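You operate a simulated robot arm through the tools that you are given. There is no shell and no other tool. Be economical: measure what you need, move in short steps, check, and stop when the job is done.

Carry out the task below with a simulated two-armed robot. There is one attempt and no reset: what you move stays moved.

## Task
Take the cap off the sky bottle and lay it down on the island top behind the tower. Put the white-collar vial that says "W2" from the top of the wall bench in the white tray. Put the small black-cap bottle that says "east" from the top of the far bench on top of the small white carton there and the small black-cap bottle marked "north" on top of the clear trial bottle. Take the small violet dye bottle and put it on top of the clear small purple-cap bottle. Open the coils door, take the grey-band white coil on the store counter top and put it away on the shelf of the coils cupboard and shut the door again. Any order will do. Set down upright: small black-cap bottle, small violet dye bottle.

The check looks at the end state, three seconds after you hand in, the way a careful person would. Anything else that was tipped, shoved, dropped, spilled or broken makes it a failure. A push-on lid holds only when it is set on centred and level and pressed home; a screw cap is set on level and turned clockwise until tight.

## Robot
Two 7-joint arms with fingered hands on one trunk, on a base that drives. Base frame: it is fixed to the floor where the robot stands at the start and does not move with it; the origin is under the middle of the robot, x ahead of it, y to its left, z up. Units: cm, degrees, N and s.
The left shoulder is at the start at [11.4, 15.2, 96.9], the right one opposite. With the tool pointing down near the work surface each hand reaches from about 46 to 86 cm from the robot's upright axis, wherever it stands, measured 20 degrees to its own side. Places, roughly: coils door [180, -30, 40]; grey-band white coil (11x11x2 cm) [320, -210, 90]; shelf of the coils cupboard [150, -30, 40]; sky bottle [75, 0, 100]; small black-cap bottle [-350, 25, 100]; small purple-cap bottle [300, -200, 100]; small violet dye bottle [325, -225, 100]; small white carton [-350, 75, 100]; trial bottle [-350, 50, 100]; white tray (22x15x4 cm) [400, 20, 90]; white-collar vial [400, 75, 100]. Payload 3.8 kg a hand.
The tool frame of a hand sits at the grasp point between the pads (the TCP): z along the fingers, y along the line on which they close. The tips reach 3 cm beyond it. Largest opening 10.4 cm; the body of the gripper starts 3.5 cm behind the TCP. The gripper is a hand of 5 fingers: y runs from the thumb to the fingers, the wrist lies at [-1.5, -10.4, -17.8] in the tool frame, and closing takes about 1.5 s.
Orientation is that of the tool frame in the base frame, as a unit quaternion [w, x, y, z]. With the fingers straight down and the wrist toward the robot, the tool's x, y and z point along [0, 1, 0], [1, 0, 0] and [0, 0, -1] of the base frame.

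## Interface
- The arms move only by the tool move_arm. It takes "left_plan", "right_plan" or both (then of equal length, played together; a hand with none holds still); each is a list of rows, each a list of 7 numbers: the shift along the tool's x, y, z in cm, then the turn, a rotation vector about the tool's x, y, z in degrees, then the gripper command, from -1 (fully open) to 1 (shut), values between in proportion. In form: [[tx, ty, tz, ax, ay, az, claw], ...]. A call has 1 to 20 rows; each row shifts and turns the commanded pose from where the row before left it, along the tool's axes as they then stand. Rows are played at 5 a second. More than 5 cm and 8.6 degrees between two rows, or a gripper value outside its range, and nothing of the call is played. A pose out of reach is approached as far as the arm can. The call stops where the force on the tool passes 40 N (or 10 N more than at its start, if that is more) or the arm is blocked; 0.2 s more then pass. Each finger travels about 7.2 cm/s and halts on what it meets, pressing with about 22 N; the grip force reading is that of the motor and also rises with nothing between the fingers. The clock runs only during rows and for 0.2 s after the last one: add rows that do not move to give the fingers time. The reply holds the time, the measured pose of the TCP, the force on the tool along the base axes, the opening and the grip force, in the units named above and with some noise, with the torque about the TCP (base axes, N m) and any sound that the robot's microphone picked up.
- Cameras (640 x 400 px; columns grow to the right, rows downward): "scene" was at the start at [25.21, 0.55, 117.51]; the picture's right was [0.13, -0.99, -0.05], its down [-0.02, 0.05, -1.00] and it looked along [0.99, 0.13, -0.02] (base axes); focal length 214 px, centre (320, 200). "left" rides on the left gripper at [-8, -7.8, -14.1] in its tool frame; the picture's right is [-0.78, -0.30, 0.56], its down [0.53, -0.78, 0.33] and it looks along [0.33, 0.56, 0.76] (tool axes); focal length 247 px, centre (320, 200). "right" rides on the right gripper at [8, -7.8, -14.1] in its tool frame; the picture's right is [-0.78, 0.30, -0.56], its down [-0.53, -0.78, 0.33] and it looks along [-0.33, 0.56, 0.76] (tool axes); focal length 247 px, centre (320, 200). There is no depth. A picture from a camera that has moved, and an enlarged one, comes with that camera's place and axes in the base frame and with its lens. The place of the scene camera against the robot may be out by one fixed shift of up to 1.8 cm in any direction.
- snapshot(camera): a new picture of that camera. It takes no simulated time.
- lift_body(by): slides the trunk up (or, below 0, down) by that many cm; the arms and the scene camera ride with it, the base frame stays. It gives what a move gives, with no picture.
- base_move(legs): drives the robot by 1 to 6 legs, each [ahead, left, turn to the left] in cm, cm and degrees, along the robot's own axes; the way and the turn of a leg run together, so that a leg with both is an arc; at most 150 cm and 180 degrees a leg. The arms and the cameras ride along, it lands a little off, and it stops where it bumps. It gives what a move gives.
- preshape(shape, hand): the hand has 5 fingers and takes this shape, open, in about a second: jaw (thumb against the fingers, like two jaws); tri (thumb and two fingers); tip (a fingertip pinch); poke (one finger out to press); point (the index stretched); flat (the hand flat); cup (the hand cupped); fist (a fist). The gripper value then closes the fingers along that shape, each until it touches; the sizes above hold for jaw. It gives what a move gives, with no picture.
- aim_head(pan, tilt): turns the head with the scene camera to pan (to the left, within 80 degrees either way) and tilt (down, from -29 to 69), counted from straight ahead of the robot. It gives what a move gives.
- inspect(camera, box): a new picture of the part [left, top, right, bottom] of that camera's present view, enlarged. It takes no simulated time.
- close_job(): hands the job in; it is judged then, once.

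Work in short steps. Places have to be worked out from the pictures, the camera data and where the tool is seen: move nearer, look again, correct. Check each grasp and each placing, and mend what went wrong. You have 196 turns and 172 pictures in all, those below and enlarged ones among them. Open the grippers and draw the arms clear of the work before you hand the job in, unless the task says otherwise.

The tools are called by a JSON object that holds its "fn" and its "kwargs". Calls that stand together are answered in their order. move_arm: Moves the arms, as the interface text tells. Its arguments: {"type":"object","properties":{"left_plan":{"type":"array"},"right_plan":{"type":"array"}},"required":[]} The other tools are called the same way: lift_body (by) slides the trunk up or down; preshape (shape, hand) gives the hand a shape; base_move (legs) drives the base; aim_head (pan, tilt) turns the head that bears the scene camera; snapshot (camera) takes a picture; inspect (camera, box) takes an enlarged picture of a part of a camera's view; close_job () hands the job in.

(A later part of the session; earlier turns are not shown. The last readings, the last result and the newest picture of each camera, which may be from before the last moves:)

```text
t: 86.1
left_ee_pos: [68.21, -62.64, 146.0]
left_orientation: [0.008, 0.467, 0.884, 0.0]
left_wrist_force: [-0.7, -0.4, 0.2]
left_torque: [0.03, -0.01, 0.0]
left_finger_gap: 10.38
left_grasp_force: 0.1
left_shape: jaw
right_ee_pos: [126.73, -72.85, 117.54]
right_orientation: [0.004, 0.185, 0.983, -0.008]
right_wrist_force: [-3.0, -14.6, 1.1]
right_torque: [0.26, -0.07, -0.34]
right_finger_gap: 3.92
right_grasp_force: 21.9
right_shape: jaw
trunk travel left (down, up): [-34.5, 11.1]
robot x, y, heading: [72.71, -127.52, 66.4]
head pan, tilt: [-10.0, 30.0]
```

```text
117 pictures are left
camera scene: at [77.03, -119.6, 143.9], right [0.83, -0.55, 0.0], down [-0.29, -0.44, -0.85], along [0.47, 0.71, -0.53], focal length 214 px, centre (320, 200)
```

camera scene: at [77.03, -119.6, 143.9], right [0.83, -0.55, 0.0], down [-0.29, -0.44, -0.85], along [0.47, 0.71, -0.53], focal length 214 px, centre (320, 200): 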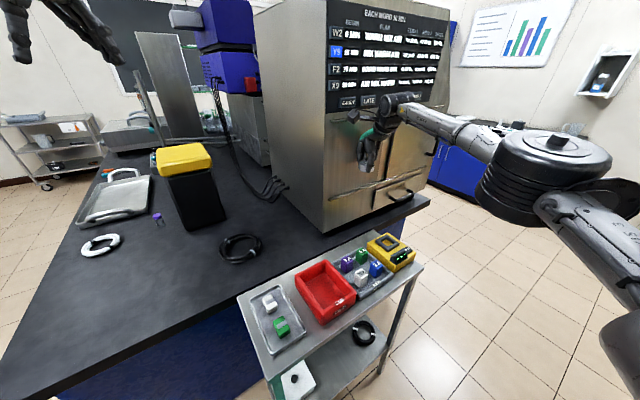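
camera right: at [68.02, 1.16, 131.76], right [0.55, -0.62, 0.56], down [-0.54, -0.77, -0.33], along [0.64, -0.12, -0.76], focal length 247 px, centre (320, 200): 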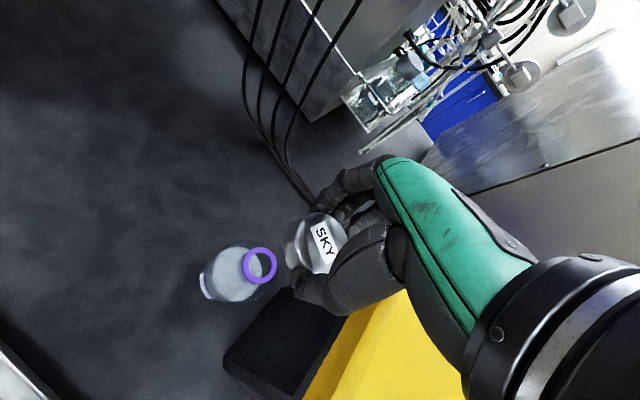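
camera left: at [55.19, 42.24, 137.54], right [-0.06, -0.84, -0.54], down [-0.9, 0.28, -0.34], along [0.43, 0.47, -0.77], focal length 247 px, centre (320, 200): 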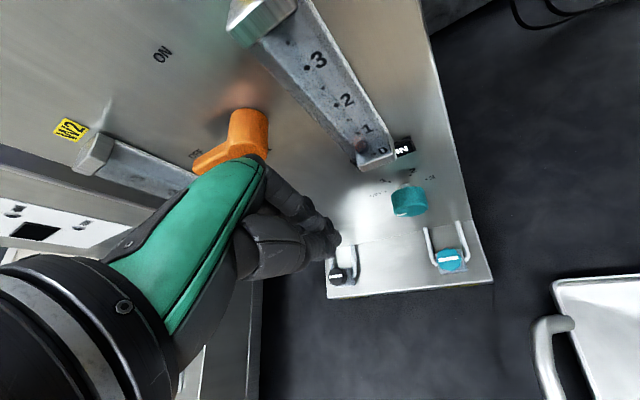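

The right hand bumped the big grey cabinet's side while turning. I draw the hand straight back from it and check the cap and the cabinet.

{"fn": "move_arm", "kwargs": {"right_plan": [[0, -2, 0, 0, 0, 0, 1], [0, -3, 0, 0, 0, 0, 1], [0, -3, 0, 0, 0, 0, 1], [0, -3, 0, 0, 0, 0, 1], [0, -3, 0, 0, 0, 0, 1]]}}

{"fn": "snapshot", "kwargs": {"camera": "right"}}

{"fn": "inspect", "kwargs": {"camera": "scene", "box": [230, 0, 470, 240]}}

```text
t: 87.3
left_ee_pos: [68.33, -62.39, 145.92]
left_orientation: [0.009, 0.468, 0.884, -0.002]
left_wrist_force: [0.3, -0.1, -0.7]
left_torque: [0.01, 0.0, 0.01]
left_finger_gap: 10.4
left_grasp_force: 0.1
left_shape: jaw
right_ee_pos: [121.63, -86.04, 117.62]
right_orientation: [0.003, 0.185, 0.983, -0.009]
right_wrist_force: [0.4, 0.3, -0.2]
right_torque: [-0.01, 0.0, 0.01]
right_finger_gap: 4.05
right_grasp_force: 22.0
right_shape: jaw
trunk travel left (down, up): [-34.5, 11.1]
robot x, y, heading: [72.14, -127.49, 66.8]
head pan, tilt: [-10.0, 30.0]
```

```text
116 pictures are left
camera right: at [111.31, -90.2, 131.78], right [0.83, 0.0, 0.56], down [0.22, -0.92, -0.31], along [0.52, 0.38, -0.77], focal length 247 px, centre (320, 200)
```

right: 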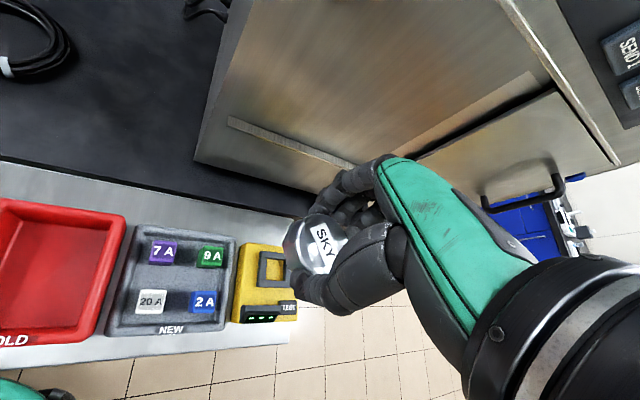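

```text
1.67 times, centred on (350, 120) of scene
camera zoom: at [77.11, -119.35, 143.87], right [0.83, -0.55, 0.01], down [-0.29, -0.44, -0.85], along [0.47, 0.71, -0.53], focal length 358 px, centre (270, 333)
```

zoom: 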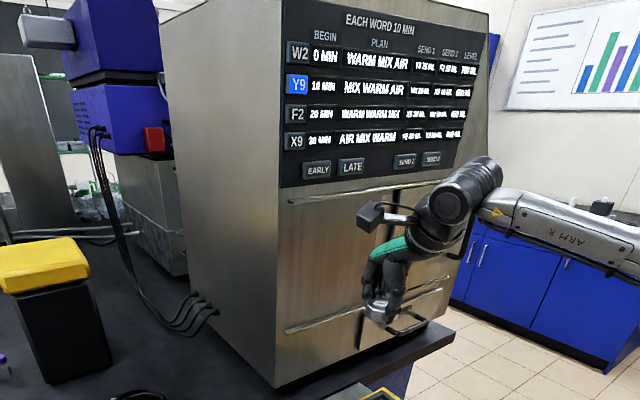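

A trolley stands along the island's right side from x ≈ 79, so I position the base to the left of it, at about (50, -97) heading 80°.

{"fn": "base_move", "kwargs": {"legs": [[0, 0, 13], [0, 27, 0], [22, 0, 0]]}}

{"fn": "aim_head", "kwargs": {"pan": -20, "tilt": 30}}

{"fn": "snapshot", "kwargs": {"camera": "scene"}}

```text
t: 91.3
left_ee_pos: [30.92, -38.04, 146.02]
left_orientation: [0.008, 0.366, 0.931, 0.001]
left_wrist_force: [0.0, -0.3, 0.5]
left_torque: [0.0, 0.02, -0.03]
left_finger_gap: 10.38
left_grasp_force: 0.3
left_shape: jaw
right_ee_pos: [88.18, -49.32, 117.59]
right_orientation: [0.005, 0.074, 0.997, -0.007]
right_wrist_force: [-0.3, -0.1, -0.1]
right_torque: [0.03, 0.01, 0.01]
right_finger_gap: 4.08
right_grasp_force: 21.6
right_shape: jaw
trunk travel left (down, up): [-34.5, 11.1]
robot x, y, heading: [49.68, -100.59, 79.0]
head pan, tilt: [-10.0, 30.0]
```

```text
t: 92.0
left_ee_pos: [30.82, -37.89, 145.8]
left_orientation: [0.008, 0.365, 0.931, 0.0]
left_wrist_force: [-0.1, -0.4, 0.8]
left_torque: [0.0, 0.02, -0.01]
left_finger_gap: 10.4
left_grasp_force: 0.1
left_shape: jaw
right_ee_pos: [88.03, -49.13, 117.52]
right_orientation: [0.005, 0.073, 0.997, -0.009]
right_wrist_force: [0.4, -0.4, -0.3]
right_torque: [0.04, 0.02, -0.03]
right_finger_gap: 4.06
right_grasp_force: 22.1
right_shape: jaw
trunk travel left (down, up): [-34.5, 11.1]
robot x, y, heading: [49.74, -100.87, 79.3]
head pan, tilt: [-20.0, 30.0]
```

```text
114 pictures are left
camera scene: at [53.35, -91.88, 143.87], right [0.86, -0.51, 0.01], down [-0.26, -0.46, -0.85], along [0.44, 0.73, -0.53], focal length 214 px, centre (320, 200)
```

scene: 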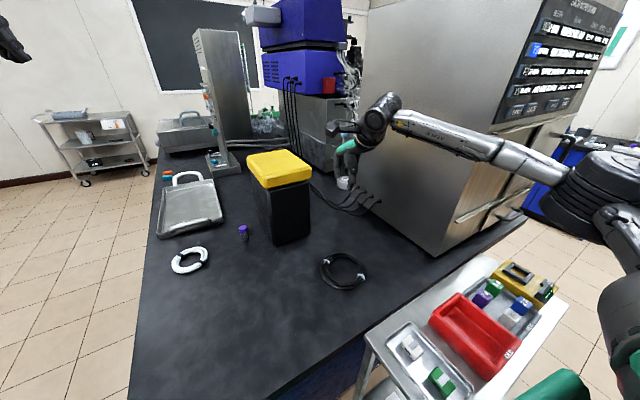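

I advance 4 cm, then take the cap to behind the tower at about (93, -25), still high.

{"fn": "base_move", "kwargs": {"legs": [[4, 0, 0]]}}

{"fn": "move_arm", "kwargs": {"right_plan": [[-0.4, 4, 1, 0, 0, 0, 1], [-0.4, 4, 2, 0, 0, 0, 1], [-0.4, 4, 3, 0, 0, 0, 1], [-0.4, 4, 3, 0, 0, 0, 1], [-0.4, 4, 3, 0, 0, 0, 1], [0, 0, 4, 0, 0, 0, 1]]}}

{"fn": "snapshot", "kwargs": {"camera": "scene"}}

{"fn": "snapshot", "kwargs": {"camera": "right"}}

```text
t: 92.9
left_ee_pos: [31.27, -35.06, 146.29]
left_orientation: [0.008, 0.366, 0.931, 0.004]
left_wrist_force: [0.0, -1.0, 1.2]
left_torque: [0.06, -0.03, 0.03]
left_finger_gap: 10.39
left_grasp_force: 0.1
left_shape: jaw
right_ee_pos: [88.62, -46.08, 118.05]
right_orientation: [0.006, 0.075, 0.997, -0.004]
right_wrist_force: [-0.8, -0.6, 0.3]
right_torque: [0.06, 0.0, 0.0]
right_finger_gap: 4.05
right_grasp_force: 22.0
right_shape: jaw
trunk travel left (down, up): [-34.5, 11.1]
robot x, y, heading: [49.98, -97.0, 79.1]
head pan, tilt: [-20.0, 30.0]
```

```text
refused: row 3 steps farther than a row can; nothing moved
```

```text
113 pictures are left
camera scene: at [53.88, -89.03, 143.98], right [0.86, -0.51, 0.01], down [-0.26, -0.45, -0.85], along [0.44, 0.73, -0.52], focal length 214 px, centre (320, 200)
```

scene: 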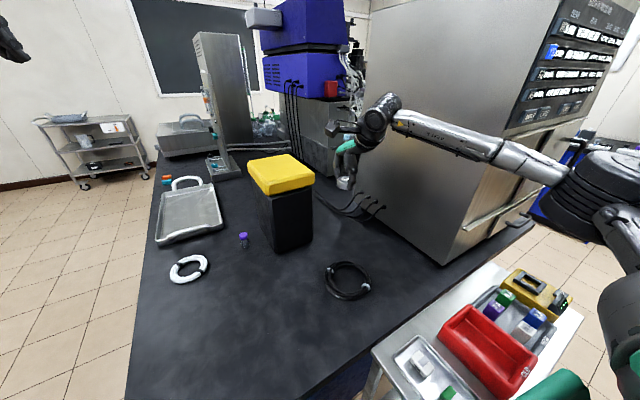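

```text
112 pictures are left
camera right: at [79.49, -52.45, 132.19], right [0.81, 0.18, 0.56], down [0.42, -0.85, -0.32], along [0.42, 0.49, -0.76], focal length 247 px, centre (320, 200)
```

right: 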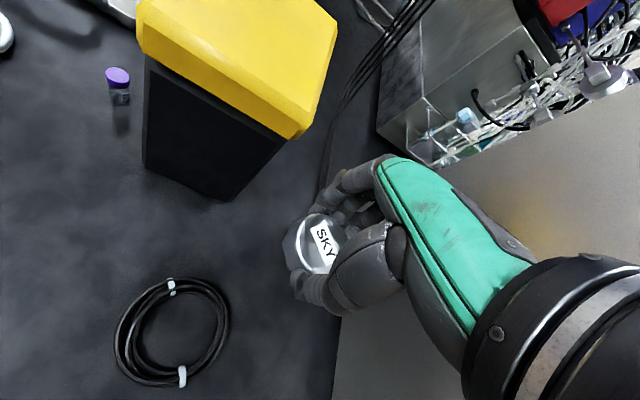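

The tower's back-right corner is at about (87, -31) and the cables run at x ≈ 106, so I aim for (95, -24). Moving over in legal steps, high first.

{"fn": "move_arm", "kwargs": {"right_plan": [[-0.6, 4, 1, 0, 0, 0, 1], [-0.6, 4, 2, 0, 0, 0, 1], [-0.6, 4, 2, 0, 0, 0, 1], [-0.6, 4, 2, 0, 0, 0, 1], [-0.6, 4, 2, 0, 0, 0, 1], [0, 2.5, 3, 0, 0, 0, 1]]}}

{"fn": "snapshot", "kwargs": {"camera": "scene"}}

{"fn": "snapshot", "kwargs": {"camera": "right"}}

```text
t: 94.3
left_ee_pos: [31.41, -33.96, 145.94]
left_orientation: [0.009, 0.365, 0.931, 0.001]
left_wrist_force: [0.4, 0.6, -0.2]
left_torque: [-0.01, 0.01, -0.01]
left_finger_gap: 10.38
left_grasp_force: 0.2
left_shape: jaw
right_ee_pos: [93.4, -31.67, 110.95]
right_orientation: [0.005, 0.075, 0.997, -0.007]
right_wrist_force: [1.4, 0.3, 0.6]
right_torque: [0.01, 0.02, -0.02]
right_finger_gap: 4.04
right_grasp_force: 22.1
right_shape: jaw
right hand out of reach, approached as far as the arm can: row 4, 5, 6
trunk travel left (down, up): [-34.5, 11.1]
robot x, y, heading: [50.36, -96.86, 79.3]
head pan, tilt: [-20.0, 30.0]
```

```text
111 pictures are left
camera scene: at [54.13, -88.04, 143.88], right [0.86, -0.51, 0.01], down [-0.26, -0.46, -0.85], along [0.44, 0.73, -0.53], focal length 214 px, centre (320, 200)
```

scene: 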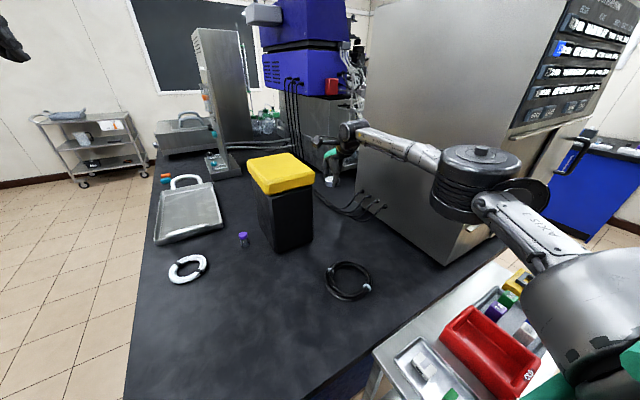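

```text
110 pictures are left
camera right: at [84.21, -38.06, 124.93], right [0.81, 0.18, 0.56], down [0.42, -0.85, -0.32], along [0.42, 0.49, -0.76], focal length 247 px, centre (320, 200)
```

right: 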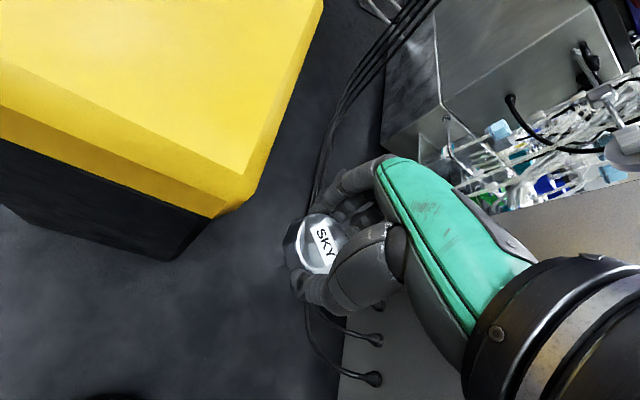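

The hand is at its high-level reach limit; lowering the trunk 12 cm brings the shoulder to a better height and the hand down beside the tower's back.

{"fn": "lift_body", "kwargs": {"by": -12}}

{"fn": "move_arm", "kwargs": {"right_plan": [[0, 0, 0, 0, 0, 0, 1], [0, 0, 2, 0, 0, 0, 1], [0, 0, 2, 0, 0, 0, 1]]}}

{"fn": "snapshot", "kwargs": {"camera": "right"}}

```text
t: 95.8
left_ee_pos: [31.61, -34.11, 133.94]
left_orientation: [0.008, 0.365, 0.931, 0.0]
left_wrist_force: [0.2, -0.1, -0.2]
left_torque: [-0.01, 0.01, -0.01]
left_finger_gap: 10.39
left_grasp_force: 0.0
left_shape: jaw
right_ee_pos: [93.44, -31.6, 98.61]
right_orientation: [0.005, 0.074, 0.997, -0.007]
right_wrist_force: [-0.5, -0.8, 0.2]
right_torque: [0.0, -0.01, 0.0]
right_finger_gap: 4.07
right_grasp_force: 21.8
right_shape: jaw
trunk travel left (down, up): [-22.5, 23.1]
robot x, y, heading: [50.19, -96.83, 79.1]
head pan, tilt: [-20.0, 30.0]
```

```text
t: 96.6
left_ee_pos: [31.48, -34.03, 133.94]
left_orientation: [0.009, 0.366, 0.931, 0.0]
left_wrist_force: [-0.7, 0.3, -0.2]
left_torque: [0.02, -0.01, 0.01]
left_finger_gap: 10.4
left_grasp_force: 0.0
left_shape: jaw
right_ee_pos: [93.22, -31.67, 94.64]
right_orientation: [0.004, 0.075, 0.997, -0.008]
right_wrist_force: [-0.1, 1.0, -0.5]
right_torque: [-0.02, 0.0, -0.04]
right_finger_gap: 4.07
right_grasp_force: 22.5
right_shape: jaw
trunk travel left (down, up): [-22.5, 23.1]
robot x, y, heading: [50.49, -96.53, 79.4]
head pan, tilt: [-20.0, 30.0]
```

```text
109 pictures are left
camera right: at [84.15, -38.02, 108.88], right [0.81, 0.19, 0.56], down [0.42, -0.85, -0.31], along [0.42, 0.49, -0.77], focal length 247 px, centre (320, 200)
```

right: 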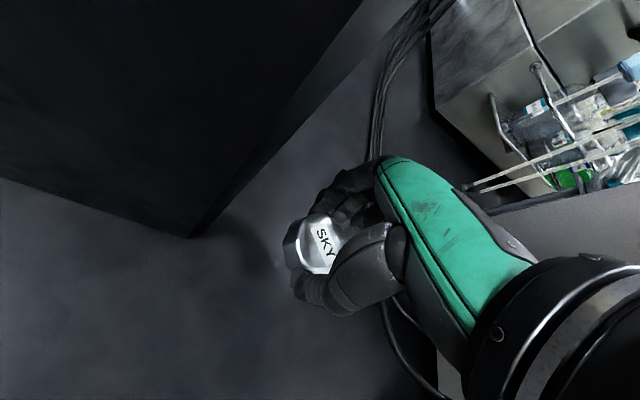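

The command is synced again after the trunk move. I move 7 cm further behind the tower and watch whether it is reachable.

{"fn": "move_arm", "kwargs": {"right_plan": [[-0.5, 2.5, 0, 0, 0, 0, 1], [-0.5, 2.5, 0, 0, 0, 0, 1], [0, 2.5, 0, 0, 0, 0, 1], [0, 0, 2, 0, 0, 0, 1]]}}

{"fn": "snapshot", "kwargs": {"camera": "right"}}

```text
t: 97.6
left_ee_pos: [31.5, -33.93, 133.85]
left_orientation: [0.008, 0.366, 0.931, -0.001]
left_wrist_force: [-0.1, 0.5, -0.2]
left_torque: [-0.04, 0.0, -0.01]
left_finger_gap: 10.39
left_grasp_force: 0.0
left_shape: jaw
right_ee_pos: [94.51, -29.05, 92.73]
right_orientation: [0.006, 0.075, 0.997, -0.008]
right_wrist_force: [-0.4, -0.2, 0.2]
right_torque: [0.01, -0.02, -0.05]
right_finger_gap: 4.07
right_grasp_force: 21.9
right_shape: jaw
right hand out of reach, approached as far as the arm can: row 2, 3
trunk travel left (down, up): [-22.5, 23.1]
robot x, y, heading: [50.4, -96.78, 79.4]
head pan, tilt: [-20.0, 30.0]
```

```text
108 pictures are left
camera right: at [85.36, -35.33, 106.98], right [0.81, 0.19, 0.56], down [0.42, -0.85, -0.31], along [0.42, 0.49, -0.77], focal length 247 px, centre (320, 200)
```

right: 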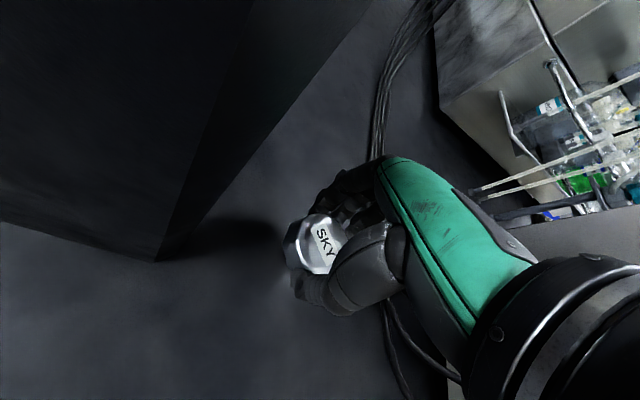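

Still at y = -29, barely within the tower's shadow line. I tilt the fingers 15° forward to gain about 4.5 cm of reach and continue.

{"fn": "move_arm", "kwargs": {"right_plan": [[0, 0, -1, -7.5, 0, 0, 1], [0, 0, 0, -7.5, 0, 0, 1], [0, 1.5, 0, 0, 0, 0, 1]]}}

{"fn": "snapshot", "kwargs": {"camera": "right"}}

{"fn": "snapshot", "kwargs": {"camera": "scene"}}

```text
t: 98.4
left_ee_pos: [31.38, -33.82, 133.78]
left_orientation: [0.009, 0.366, 0.93, 0.0]
left_wrist_force: [-0.4, 0.7, 0.4]
left_torque: [0.01, -0.05, -0.01]
left_finger_gap: 10.36
left_grasp_force: 0.1
left_shape: jaw
right_ee_pos: [94.73, -27.48, 94.16]
right_orientation: [0.015, 0.072, 0.99, 0.122]
right_wrist_force: [0.4, 0.5, 1.1]
right_torque: [-0.01, 0.0, 0.03]
right_finger_gap: 4.03
right_grasp_force: 22.3
right_shape: jaw
trunk travel left (down, up): [-22.5, 23.1]
robot x, y, heading: [50.28, -97.1, 79.2]
head pan, tilt: [-20.0, 30.0]
```

```text
107 pictures are left
camera right: at [84.97, -37.2, 105.89], right [0.78, 0.04, 0.62], down [0.44, -0.74, -0.5], along [0.44, 0.67, -0.6], focal length 247 px, centre (320, 200)
```

right: 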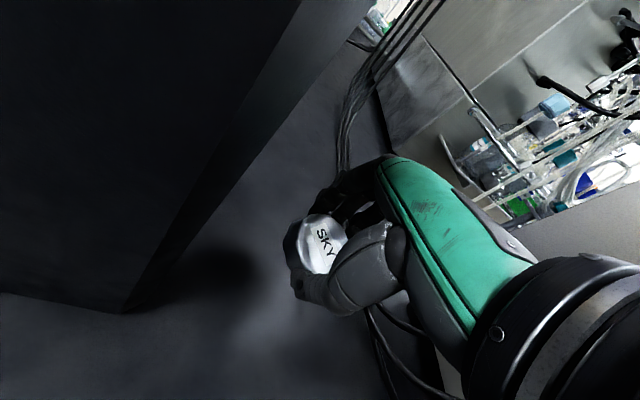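

```text
106 pictures are left
camera scene: at [54.92, -83.29, 130.29], right [0.86, -0.51, 0.05], down [-0.28, -0.55, -0.79], along [0.43, 0.67, -0.61], focal length 214 px, centre (320, 200)
```

scene: 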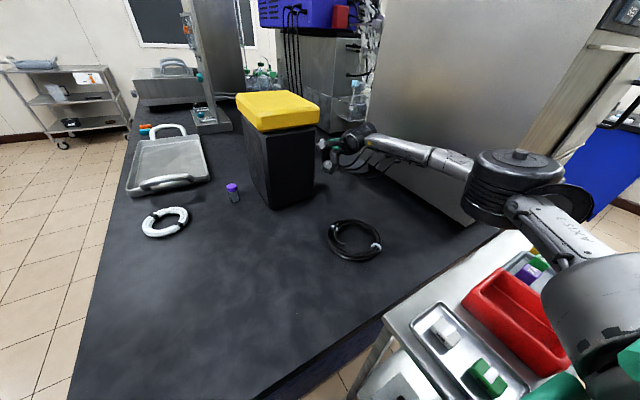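

Within reach. Now 4.5 cm further in, then down in small steps till contact.

{"fn": "move_arm", "kwargs": {"right_plan": [[0, 2.2, 0.6, 0, 0, 0, 1], [0, 2.2, 0.6, 0, 0, 0, 1], [0, -0.52, 1.93, 0, 0, 0, 1], [0, -0.52, 1.93, 0, 0, 0, 1], [0, -0.2, 0.7, 0, 0, 0, 1], [0, -0.13, 0.5, 0, 0, 0, 1]]}}

{"fn": "inspect", "kwargs": {"camera": "right", "box": [200, 140, 420, 340]}}

```text
t: 99.8
left_ee_pos: [31.51, -33.99, 133.95]
left_orientation: [0.008, 0.366, 0.931, 0.0]
left_wrist_force: [0.2, 0.5, -0.9]
left_torque: [0.01, -0.02, -0.02]
left_finger_gap: 10.36
left_grasp_force: 0.1
left_shape: jaw
right_ee_pos: [95.04, -25.46, 88.94]
right_orientation: [0.015, 0.073, 0.99, 0.122]
right_wrist_force: [-0.1, -0.4, 1.0]
right_torque: [0.01, 0.01, 0.01]
right_finger_gap: 4.07
right_grasp_force: 22.5
right_shape: jaw
right hand out of reach, approached as far as the arm can: row 2
trunk travel left (down, up): [-22.5, 23.1]
robot x, y, heading: [50.12, -97.02, 79.3]
head pan, tilt: [-20.0, 30.0]
```

```text
2.00 times, centred on (310, 240) of right
camera zoom: at [85.5, -35.15, 100.75], right [0.78, 0.04, 0.62], down [0.43, -0.74, -0.51], along [0.44, 0.67, -0.6], focal length 494 px, centre (340, 120)
```

zoom: 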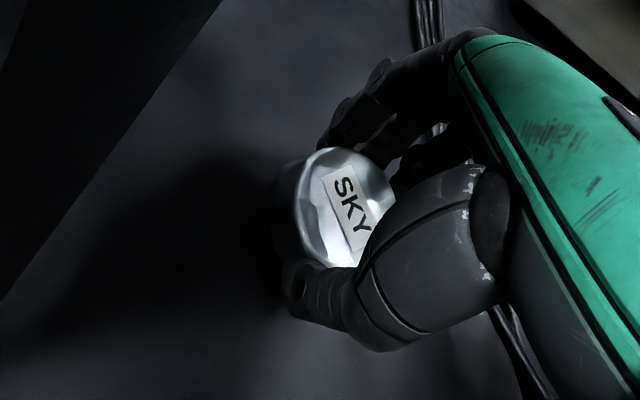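

At (95, -25.5), well behind the tower. I lower in 3 mm steps until I feel the bench.

{"fn": "move_arm", "kwargs": {"right_plan": [[0, -0.1, 0.4, 0, 0, 0, 1], [0, -0.1, 0.4, 0, 0, 0, 1], [0, -0.08, 0.3, 0, 0, 0, 1], [0, -0.08, 0.3, 0, 0, 0, 1]]}}

```text
t: 100.8
left_ee_pos: [31.2, -34.61, 134.23]
left_orientation: [0.008, 0.365, 0.931, 0.003]
left_wrist_force: [-0.1, 0.0, 0.2]
left_torque: [-0.01, -0.02, -0.02]
left_finger_gap: 10.38
left_grasp_force: 0.0
left_shape: jaw
right_ee_pos: [94.86, -25.62, 88.47]
right_orientation: [0.016, 0.075, 0.989, 0.129]
right_wrist_force: [0.9, -6.3, 30.9]
right_torque: [-0.76, 0.16, 0.04]
right_finger_gap: 4.42
right_grasp_force: 21.7
right_shape: jaw
trunk travel left (down, up): [-22.5, 23.1]
robot x, y, heading: [50.36, -96.84, 79.5]
head pan, tilt: [-20.0, 30.0]
```

Contact with the bench (31 N). I ease up 0.8 cm and open the fingers gently.

{"fn": "move_arm", "kwargs": {"right_plan": [[0, 0.2, -0.8, 0, 0, 0, 1], [0, 0, 0, 0, 0, 0, 0.3], [0, 0, 0, 0, 0, 0, 0], [0, 0, 0, 0, 0, 0, -0.3], [0, 0, 0, 0, 0, 0, -0.7], [0, 0, 0, 0, 0, 0, -1], [0, 0, 0, 0, 0, 0, -1]]}}

{"fn": "inspect", "kwargs": {"camera": "right", "box": [200, 140, 420, 340]}}

```text
t: 102.4
left_ee_pos: [31.28, -34.4, 134.03]
left_orientation: [0.009, 0.366, 0.931, 0.002]
left_wrist_force: [0.2, 0.7, 0.0]
left_torque: [0.02, 0.0, 0.0]
left_finger_gap: 10.37
left_grasp_force: 0.0
left_shape: jaw
right_ee_pos: [94.77, -25.39, 89.18]
right_orientation: [0.016, 0.073, 0.989, 0.127]
right_wrist_force: [0.5, 7.7, 29.0]
right_torque: [-0.49, 0.12, -0.02]
right_finger_gap: 9.8
right_grasp_force: 0.1
right_shape: jaw
trunk travel left (down, up): [-22.5, 23.1]
robot x, y, heading: [50.0, -96.75, 79.3]
head pan, tilt: [-20.0, 30.0]
```

```text
2.00 times, centred on (310, 240) of right
camera zoom: at [85.24, -35.21, 100.81], right [0.78, 0.03, 0.62], down [0.44, -0.74, -0.51], along [0.45, 0.67, -0.59], focal length 494 px, centre (340, 120)
```

zoom: 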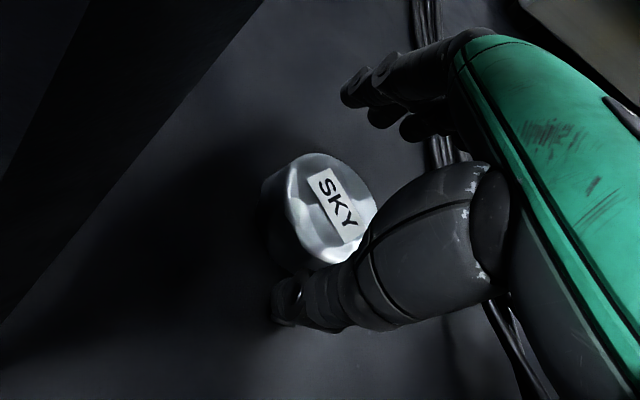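

The cap lies flat on the bench behind the tower. I lift the hand straight up away from it.

{"fn": "move_arm", "kwargs": {"right_plan": [[0, 0.3, -1, 0, 0, 0, -1], [0, 0.5, -1.9, 0, 0, 0, -1], [0, 0.8, -3, 0, 0, 0, -1], [0, 0.8, -3, 0, 0, 0, -1], [0, 0.8, -3, 0, 0, 0, -1]]}}

{"fn": "snapshot", "kwargs": {"camera": "right"}}

```text
t: 103.6
left_ee_pos: [31.54, -34.1, 133.91]
left_orientation: [0.009, 0.365, 0.931, 0.001]
left_wrist_force: [-1.2, 0.8, 0.1]
left_torque: [0.02, 0.03, -0.01]
left_finger_gap: 10.39
left_grasp_force: 0.1
left_shape: jaw
right_ee_pos: [94.87, -25.28, 100.65]
right_orientation: [0.015, 0.073, 0.99, 0.122]
right_wrist_force: [0.0, -0.5, 0.5]
right_torque: [-0.02, -0.02, 0.02]
right_finger_gap: 10.38
right_grasp_force: 0.0
right_shape: jaw
trunk travel left (down, up): [-22.5, 23.1]
robot x, y, heading: [50.29, -96.64, 79.2]
head pan, tilt: [-20.0, 30.0]
```

```text
103 pictures are left
camera right: at [85.35, -35.05, 112.51], right [0.78, 0.04, 0.62], down [0.44, -0.75, -0.5], along [0.44, 0.67, -0.6], focal length 247 px, centre (320, 200)
```

right: 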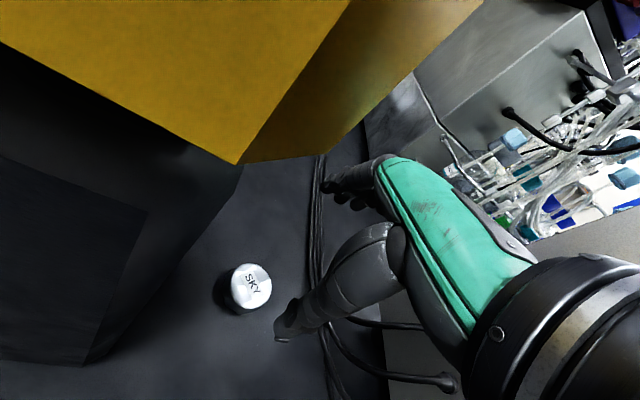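

The cap task is done. From here the left hand can reach the tray's right handle, so I bring it over there to pull the tray back to its place.

{"fn": "move_arm", "kwargs": {"left_plan": [[0, 0, 0, 0, 0, -8, -1], [0, 0, 0, 0, 0, -8, -1], [0, 0, 0, 0, 0, -8, -1], [0, 0, 0, 0, 0, -8, -1], [-2, 4, 2, 0, 0, 0, -1], [-2, 4, 2, 0, 0, 0, -1], [-2, 3, 3, 0, 0, 0, -1], [-2, 2, 3, 0, 0, 0, -1], [0, 0, 4, 0, 0, 0, -1]], "right_plan": [[0, 0.8, -3, 0, 0, 0, -1], [0, 0.8, -3, 0, 0, 0, -1], [0, 0.8, -3, 0, 0, 0, -1], [0, 0.8, -3, 0, 0, 0, -1], [0, 0, -2, 0, 0, 0, -1], [0, -3, -1, 0, 0, 0, -1], [0, -3, -1, 0, 0, 0, -1], [0, -3, -1, 0, 0, 0, -1], [0, -3, -1, 0, 0, 0, -1]]}}

{"fn": "snapshot", "kwargs": {"camera": "left"}}

```text
t: 105.6
left_ee_pos: [42.2, -22.82, 119.87]
left_orientation: [0.008, 0.094, 0.996, -0.001]
left_wrist_force: [-0.5, -0.6, 0.0]
left_torque: [0.02, -0.03, 0.0]
left_finger_gap: 10.36
left_grasp_force: 0.1
left_shape: jaw
right_ee_pos: [93.0, -38.03, 112.16]
right_orientation: [0.014, 0.072, 0.99, 0.122]
right_wrist_force: [0.3, 0.4, 0.1]
right_torque: [0.03, -0.01, -0.02]
right_finger_gap: 10.39
right_grasp_force: 0.0
right_shape: jaw
right hand out of reach, approached as far as the arm can: row 3, 4
trunk travel left (down, up): [-22.5, 23.1]
robot x, y, heading: [50.25, -96.5, 79.1]
head pan, tilt: [-20.0, 30.0]
```

```text
102 pictures are left
camera left: at [48.38, -31.97, 134.27], right [0.72, -0.44, -0.54], down [-0.67, -0.66, -0.34], along [-0.21, 0.6, -0.77], focal length 247 px, centre (320, 200)
```

left: 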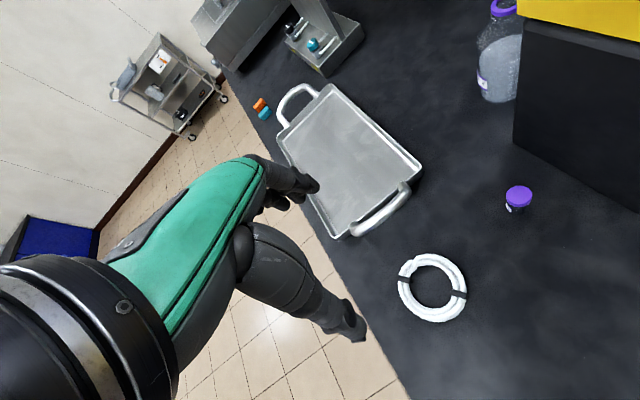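

The right handle bar lies at about (45, -10.5). I tilt the left hand 16° forward and descend toward it, stopping above to check.

{"fn": "move_arm", "kwargs": {"left_plan": [[0, 0, 0, -8, 0, 0, -1], [0, 0, 0, -8, 0, 0, -1], [-0.1, 0.83, 3.9, 0, 0, 0, -1], [-0.1, 0.83, 3.9, 0, 0, 0, -1], [-0.1, 0.83, 3.9, 0, 0, 0, -1], [-0.1, 0.83, 3.9, 0, 0, 0, -1], [-0.1, 0.83, 3.9, 0, 0, 0, -1]]}}

{"fn": "snapshot", "kwargs": {"camera": "left"}}

```text
t: 107.2
left_ee_pos: [44.56, -13.75, 102.28]
left_orientation: [0.021, 0.093, 0.986, 0.136]
left_wrist_force: [0.0, -0.6, -0.3]
left_torque: [-0.02, 0.05, -0.01]
left_finger_gap: 10.39
left_grasp_force: 0.1
left_shape: jaw
right_ee_pos: [93.05, -38.0, 111.97]
right_orientation: [0.015, 0.073, 0.99, 0.122]
right_wrist_force: [0.1, -0.1, 0.8]
right_torque: [0.06, -0.01, -0.01]
right_finger_gap: 10.36
right_grasp_force: 0.0
right_shape: jaw
trunk travel left (down, up): [-22.5, 23.1]
robot x, y, heading: [50.22, -96.93, 79.2]
head pan, tilt: [-20.0, 30.0]
```

```text
101 pictures are left
camera left: at [50.09, -26.36, 113.81], right [0.75, -0.28, -0.6], down [-0.64, -0.55, -0.54], along [-0.18, 0.79, -0.59], focal length 247 px, centre (320, 200)
```

left: 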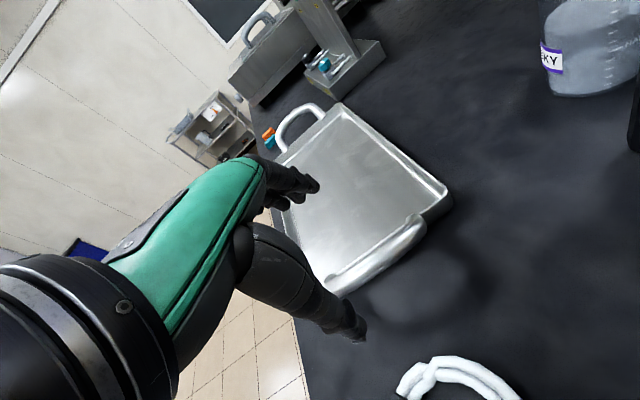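

Good reach. I set the fingers to about 5 cm gap so they straddle only the handle bar, and go down on it.

{"fn": "move_arm", "kwargs": {"left_plan": [[0, 0, 0, 0, 0, 0, -0.3], [0, 0, 0, 0, 0, 0, 0], [0, 0.1, 2, 0, 0, 0, 0], [0, 0.1, 2, 0, 0, 0, 0], [0, 0.1, 2, 0, 0, 0, 0]]}}

{"fn": "snapshot", "kwargs": {"camera": "left"}}

```text
t: 108.4
left_ee_pos: [44.76, -12.31, 96.51]
left_orientation: [0.022, 0.093, 0.986, 0.136]
left_wrist_force: [-0.1, 0.5, 0.6]
left_torque: [0.0, -0.01, 0.03]
left_finger_gap: 5.22
left_grasp_force: 0.1
left_shape: jaw
right_ee_pos: [93.15, -38.13, 112.14]
right_orientation: [0.015, 0.073, 0.99, 0.122]
right_wrist_force: [-0.4, -0.5, 0.1]
right_torque: [0.0, -0.02, -0.01]
right_finger_gap: 10.37
right_grasp_force: 0.1
right_shape: jaw
trunk travel left (down, up): [-22.5, 23.1]
robot x, y, heading: [50.21, -96.96, 79.4]
head pan, tilt: [-20.0, 30.0]
```

```text
100 pictures are left
camera left: at [50.38, -24.88, 108.25], right [0.75, -0.28, -0.6], down [-0.64, -0.55, -0.54], along [-0.18, 0.79, -0.59], focal length 247 px, centre (320, 200)
```

left: 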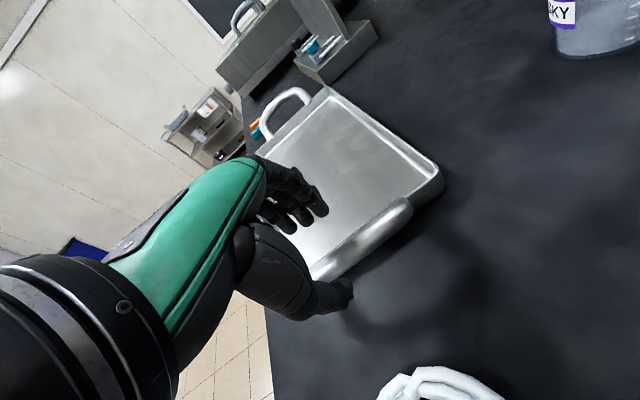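

The bar lies right between thumb and fingers along the approach line. I go down 5 cm and close on it.

{"fn": "move_arm", "kwargs": {"left_plan": [[0, 0, 2, 0, 0, 0, 0], [0, 0, 2, 0, 0, 0, 0], [0, 0, 1, 0, 0, 0, 0]]}}

{"fn": "snapshot", "kwargs": {"camera": "left"}}

```text
t: 109.2
left_ee_pos: [45.45, -12.84, 92.09]
left_orientation: [0.021, 0.092, 0.986, 0.137]
left_wrist_force: [0.7, 0.4, -1.0]
left_torque: [0.0, 0.02, 0.01]
left_finger_gap: 5.23
left_grasp_force: 0.1
left_shape: jaw
left hand out of reach, approached as far as the arm can: row 1, 2, 3
right_ee_pos: [93.15, -38.11, 112.07]
right_orientation: [0.015, 0.073, 0.99, 0.122]
right_wrist_force: [0.1, -0.7, -0.7]
right_torque: [-0.02, 0.03, 0.02]
right_finger_gap: 10.38
right_grasp_force: 0.1
right_shape: jaw
trunk travel left (down, up): [-22.5, 23.1]
robot x, y, heading: [50.3, -96.91, 79.7]
head pan, tilt: [-20.0, 30.0]
```

```text
99 pictures are left
camera left: at [51.01, -25.52, 103.68], right [0.75, -0.28, -0.6], down [-0.64, -0.55, -0.54], along [-0.18, 0.79, -0.59], focal length 247 px, centre (320, 200)
```

left: 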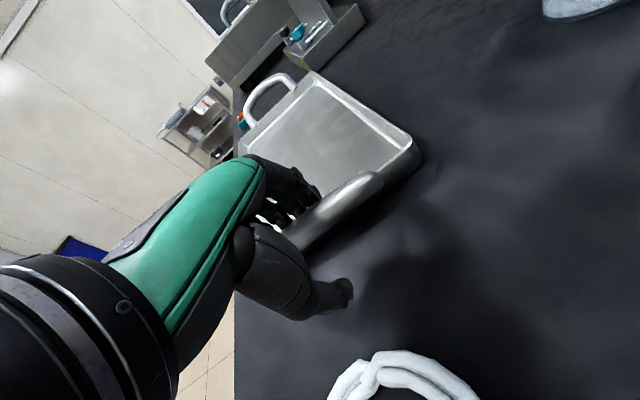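

Fingers are behind the bar, thumb in front. I close and check the grip.

{"fn": "move_arm", "kwargs": {"left_plan": [[0, 0, 0, 0, 0, 0, 0.3], [0, 0, 0, 0, 0, 0, 0.6], [0, 0, 0, 0, 0, 0, 1], [0, 0, 0, 0, 0, 0, 1], [0, 0, 0, 0, 0, 0, 1]]}}

{"fn": "snapshot", "kwargs": {"camera": "left"}}

```text
t: 110.4
left_ee_pos: [45.34, -12.86, 91.94]
left_orientation: [0.022, 0.093, 0.986, 0.135]
left_wrist_force: [0.1, 0.0, -0.2]
left_torque: [0.02, 0.02, -0.08]
left_finger_gap: 0.59
left_grasp_force: 21.7
left_shape: jaw
right_ee_pos: [93.26, -38.07, 112.11]
right_orientation: [0.014, 0.072, 0.99, 0.122]
right_wrist_force: [0.7, 0.2, 0.1]
right_torque: [-0.02, 0.03, -0.01]
right_finger_gap: 10.37
right_grasp_force: 0.1
right_shape: jaw
trunk travel left (down, up): [-22.5, 23.1]
robot x, y, heading: [50.35, -96.43, 79.1]
head pan, tilt: [-20.0, 30.0]
```

```text
98 pictures are left
camera left: at [50.99, -25.5, 103.56], right [0.75, -0.28, -0.6], down [-0.64, -0.55, -0.54], along [-0.18, 0.79, -0.59], focal length 247 px, centre (320, 200)
```

left: 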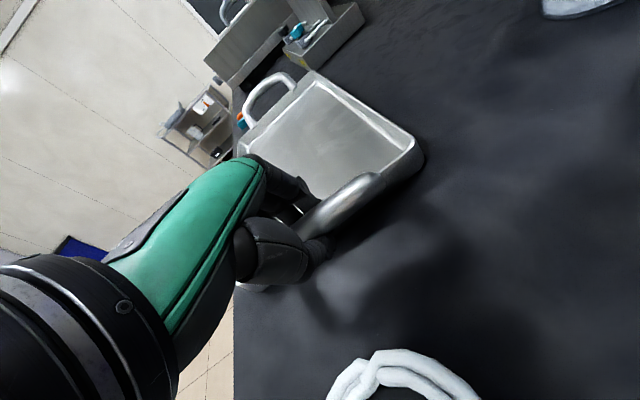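

The grip reads 0.6 cm with 22 N, apparently on the bar. I pull toward the edge a little and compare.

{"fn": "move_arm", "kwargs": {"left_plan": [[0, -1, -0.3, 0, 0, 0, 1], [0, -1, -0.3, 0, 0, 0, 1], [0, -1, -0.3, 0, 0, 0, 1], [0, -0.8, -0.2, 0, 0, 0, 1]]}}

{"fn": "snapshot", "kwargs": {"camera": "left"}}

```text
t: 111.4
left_ee_pos: [44.54, -16.57, 91.93]
left_orientation: [0.021, 0.092, 0.986, 0.135]
left_wrist_force: [0.3, 2.5, 0.1]
left_torque: [0.01, 0.03, -0.07]
left_finger_gap: 0.58
left_grasp_force: 22.2
left_shape: jaw
right_ee_pos: [93.19, -37.99, 112.1]
right_orientation: [0.015, 0.072, 0.99, 0.122]
right_wrist_force: [-0.3, 0.1, -0.2]
right_torque: [0.0, -0.01, 0.02]
right_finger_gap: 10.37
right_grasp_force: 0.0
right_shape: jaw
trunk travel left (down, up): [-22.5, 23.1]
robot x, y, heading: [50.26, -96.78, 79.5]
head pan, tilt: [-20.0, 30.0]
```

```text
97 pictures are left
camera left: at [50.27, -29.24, 103.61], right [0.75, -0.28, -0.6], down [-0.64, -0.55, -0.54], along [-0.18, 0.79, -0.59], focal length 247 px, centre (320, 200)
```

left: 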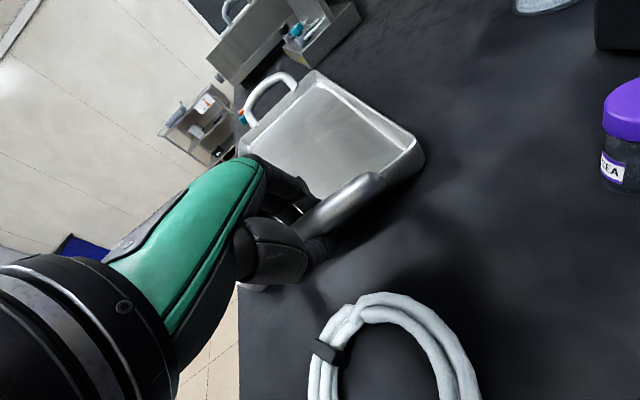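

The tray followed 3.7 cm; the aim was about 2.6 cm, so I push it back 1 cm and 0.7 cm forward, then release.

{"fn": "move_arm", "kwargs": {"left_plan": [[-0.5, 1.05, 0.3, 0, 0, 0, 1], [0, 0, 0, 0, 0, 0, 1], [0, 0, 0, 0, 0, 0, 0.5], [0, 0, 0, 0, 0, 0, 0], [0, 0, 0, 0, 0, 0, 0], [0, 0.5, -2, 0, 0, 0, 0], [0, 0.8, -3, 0, 0, 0, -0.5], [0, 0.8, -3, 0, 0, 0, -1], [0, 0.8, -3, 0, 0, 0, -1], [0, 0, -4, 0, 0, 0, -1], [0, 0, -4, 0, 0, 0, -1]]}}

{"fn": "snapshot", "kwargs": {"camera": "left"}}

```text
t: 113.8
left_ee_pos: [44.64, -18.25, 111.19]
left_orientation: [0.021, 0.093, 0.986, 0.137]
left_wrist_force: [-0.1, 1.3, -0.3]
left_torque: [-0.01, 0.0, 0.01]
left_finger_gap: 10.37
left_grasp_force: 0.1
left_shape: jaw
right_ee_pos: [93.17, -38.11, 112.21]
right_orientation: [0.015, 0.072, 0.99, 0.121]
right_wrist_force: [-0.4, -0.4, 0.4]
right_torque: [-0.01, 0.0, -0.02]
right_finger_gap: 10.37
right_grasp_force: 0.1
right_shape: jaw
trunk travel left (down, up): [-22.5, 23.1]
robot x, y, heading: [50.41, -96.61, 79.2]
head pan, tilt: [-20.0, 30.0]
```

```text
96 pictures are left
camera left: at [50.17, -30.88, 122.88], right [0.75, -0.28, -0.6], down [-0.64, -0.55, -0.54], along [-0.18, 0.79, -0.59], focal length 247 px, centre (320, 200)
```

left: 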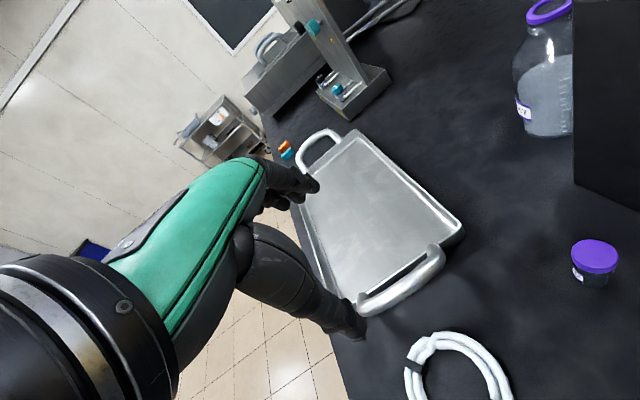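

The tray is back where it was. Next I head for the store counter: back away from the island, turn to face +x and drive along the aisle, then look.

{"fn": "base_move", "kwargs": {"legs": [[-50, 0, 0], [0, 0, -79], [120, 0, 0]]}}

{"fn": "aim_head", "kwargs": {"pan": -10, "tilt": 5}}

{"fn": "snapshot", "kwargs": {"camera": "scene"}}

```text
t: 126.0
left_ee_pos: [242.29, -125.95, 111.08]
left_orientation: [0.104, 0.701, 0.699, 0.092]
left_wrist_force: [-0.1, -0.6, -1.0]
left_torque: [-0.03, 0.02, -0.01]
left_finger_gap: 10.37
left_grasp_force: 0.0
left_shape: jaw
right_ee_pos: [231.83, -177.29, 112.01]
right_orientation: [0.089, 0.688, 0.715, 0.084]
right_wrist_force: [0.5, -0.3, 0.3]
right_torque: [0.02, 0.03, -0.03]
right_finger_gap: 10.37
right_grasp_force: 0.1
right_shape: jaw
trunk travel left (down, up): [-22.5, 23.1]
robot x, y, heading: [166.02, -146.15, -0.3]
head pan, tilt: [-20.0, 30.0]
```

```text
t: 126.9
left_ee_pos: [242.36, -125.87, 111.19]
left_orientation: [0.104, 0.7, 0.7, 0.093]
left_wrist_force: [0.1, -0.5, 0.4]
left_torque: [0.02, 0.03, 0.04]
left_finger_gap: 10.37
left_grasp_force: 0.0
left_shape: jaw
right_ee_pos: [231.7, -177.39, 112.1]
right_orientation: [0.089, 0.688, 0.715, 0.085]
right_wrist_force: [-0.1, -0.1, -0.2]
right_torque: [0.02, -0.01, 0.0]
right_finger_gap: 10.37
right_grasp_force: 0.1
right_shape: jaw
trunk travel left (down, up): [-22.5, 23.1]
robot x, y, heading: [165.92, -146.04, 0.0]
head pan, tilt: [-10.0, 5.0]
```

```text
95 pictures are left
camera scene: at [180.9, -148.15, 134.22], right [-0.17, -0.98, 0.02], down [-0.23, 0.02, -0.97], along [0.96, -0.17, -0.23], focal length 214 px, centre (320, 200)
```

scene: 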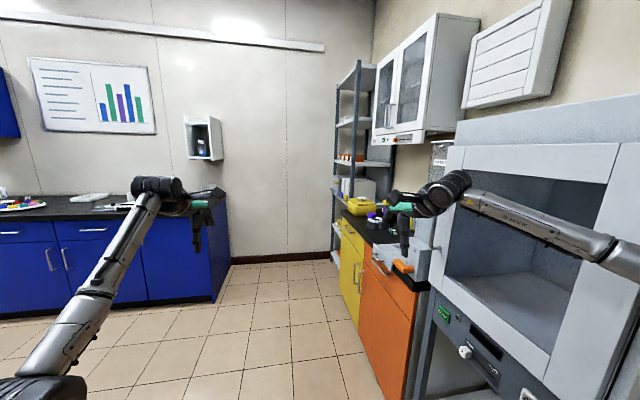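

The store counter (yellow/orange) runs along the right wall. I draw both hands in and upright before driving on and turning to face it.

{"fn": "move_arm", "kwargs": {"left_plan": [[0, 0, -1, 8, 0, 0, -1], [0, 0, -1, 8, 0, 0, -1], [0, -4, -2, 0, 0, 0, -1], [0, -4, -2, 0, 0, 0, -1], [0, -4, -2, 0, 0, 0, -1], [0, -4, -2, 0, 0, 0, -1], [0, -4, -2, 0, 0, 0, -1]], "right_plan": [[0, 0, -1, 7.5, 0, 0, -1], [0, 0, -1, 7.5, 0, 0, -1], [0, -4, -2, 0, 0, 0, -1], [0, -4, -2, 0, 0, 0, -1], [0, -3, -2, 0, 0, 0, -1], [0, 0, -2, 0, 0, 0, -1], [0, 0, -2, 0, 0, 0, -1]]}}

{"fn": "base_move", "kwargs": {"legs": [[135, 0, 0], [0, 5, 0], [0, 0, -90]]}}

{"fn": "aim_head", "kwargs": {"pan": 0, "tilt": 25}}

{"fn": "snapshot", "kwargs": {"camera": "scene"}}

```text
t: 128.5
left_ee_pos: [222.15, -125.37, 122.71]
left_orientation: [0.004, 0.708, 0.707, -0.008]
left_wrist_force: [-0.9, -0.6, -0.2]
left_torque: [-0.01, 0.0, 0.01]
left_finger_gap: 10.39
left_grasp_force: 0.0
left_shape: jaw
left hand out of reach, approached as far as the arm can: row 2
right_ee_pos: [220.24, -177.39, 124.16]
right_orientation: [-0.001, 0.694, 0.719, -0.01]
right_wrist_force: [0.4, -0.9, -0.4]
right_torque: [0.04, 0.0, 0.01]
right_finger_gap: 10.38
right_grasp_force: 0.1
right_shape: jaw
trunk travel left (down, up): [-22.5, 23.1]
robot x, y, heading: [166.01, -145.92, 0.0]
head pan, tilt: [-10.0, 5.0]
```

```text
t: 139.6
left_ee_pos: [317.93, -200.13, 122.86]
left_orientation: [0.0, 1.0, -0.016, -0.008]
left_wrist_force: [0.6, -0.1, -0.6]
left_torque: [0.03, -0.01, 0.02]
left_finger_gap: 10.37
left_grasp_force: 0.1
left_shape: jaw
right_ee_pos: [265.95, -196.52, 124.16]
right_orientation: [-0.008, 1.0, 0.004, -0.005]
right_wrist_force: [-0.2, -0.6, 0.7]
right_torque: [0.05, -0.02, 0.0]
right_finger_gap: 10.4
right_grasp_force: 0.1
right_shape: jaw
trunk travel left (down, up): [-22.5, 23.1]
robot x, y, heading: [298.78, -143.17, -91.4]
head pan, tilt: [-10.0, 5.0]
```

```text
t: 140.4
left_ee_pos: [317.93, -200.16, 122.78]
left_orientation: [-0.001, 1.0, -0.017, -0.007]
left_wrist_force: [0.7, -0.6, 1.0]
left_torque: [-0.03, 0.01, 0.04]
left_finger_gap: 10.39
left_grasp_force: 0.1
left_shape: jaw
right_ee_pos: [265.93, -196.58, 124.24]
right_orientation: [-0.009, 1.0, 0.004, -0.005]
right_wrist_force: [0.7, 0.8, -0.5]
right_torque: [0.01, 0.02, 0.01]
right_finger_gap: 10.38
right_grasp_force: 0.0
right_shape: jaw
trunk travel left (down, up): [-22.5, 23.1]
robot x, y, heading: [298.89, -142.91, -91.7]
head pan, tilt: [0.0, 25.0]
```

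```text
94 pictures are left
camera scene: at [297.54, -159.17, 131.0], right [-1.0, 0.03, 0.0], down [0.02, 0.55, -0.84], along [-0.03, -0.84, -0.55], focal length 214 px, centre (320, 200)
```

scene: 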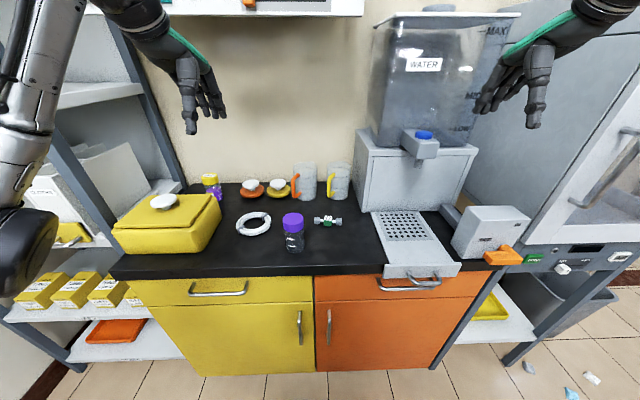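

The counter is in view: white coil, clear purple-cap bottle, and a small violet bottle with a yellow cap at the back. I zoom in.

{"fn": "inspect", "kwargs": {"camera": "scene", "box": [190, 150, 370, 270]}}

```text
3.33 times, centred on (280, 210) of scene
camera zoom: at [297.54, -159.17, 131.0], right [-1.0, 0.03, 0.0], down [0.02, 0.55, -0.84], along [-0.03, -0.84, -0.55], focal length 715 px, centre (453, 167)
```

zoom: 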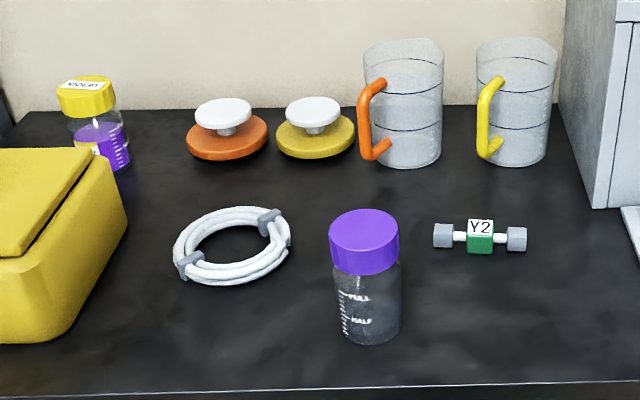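

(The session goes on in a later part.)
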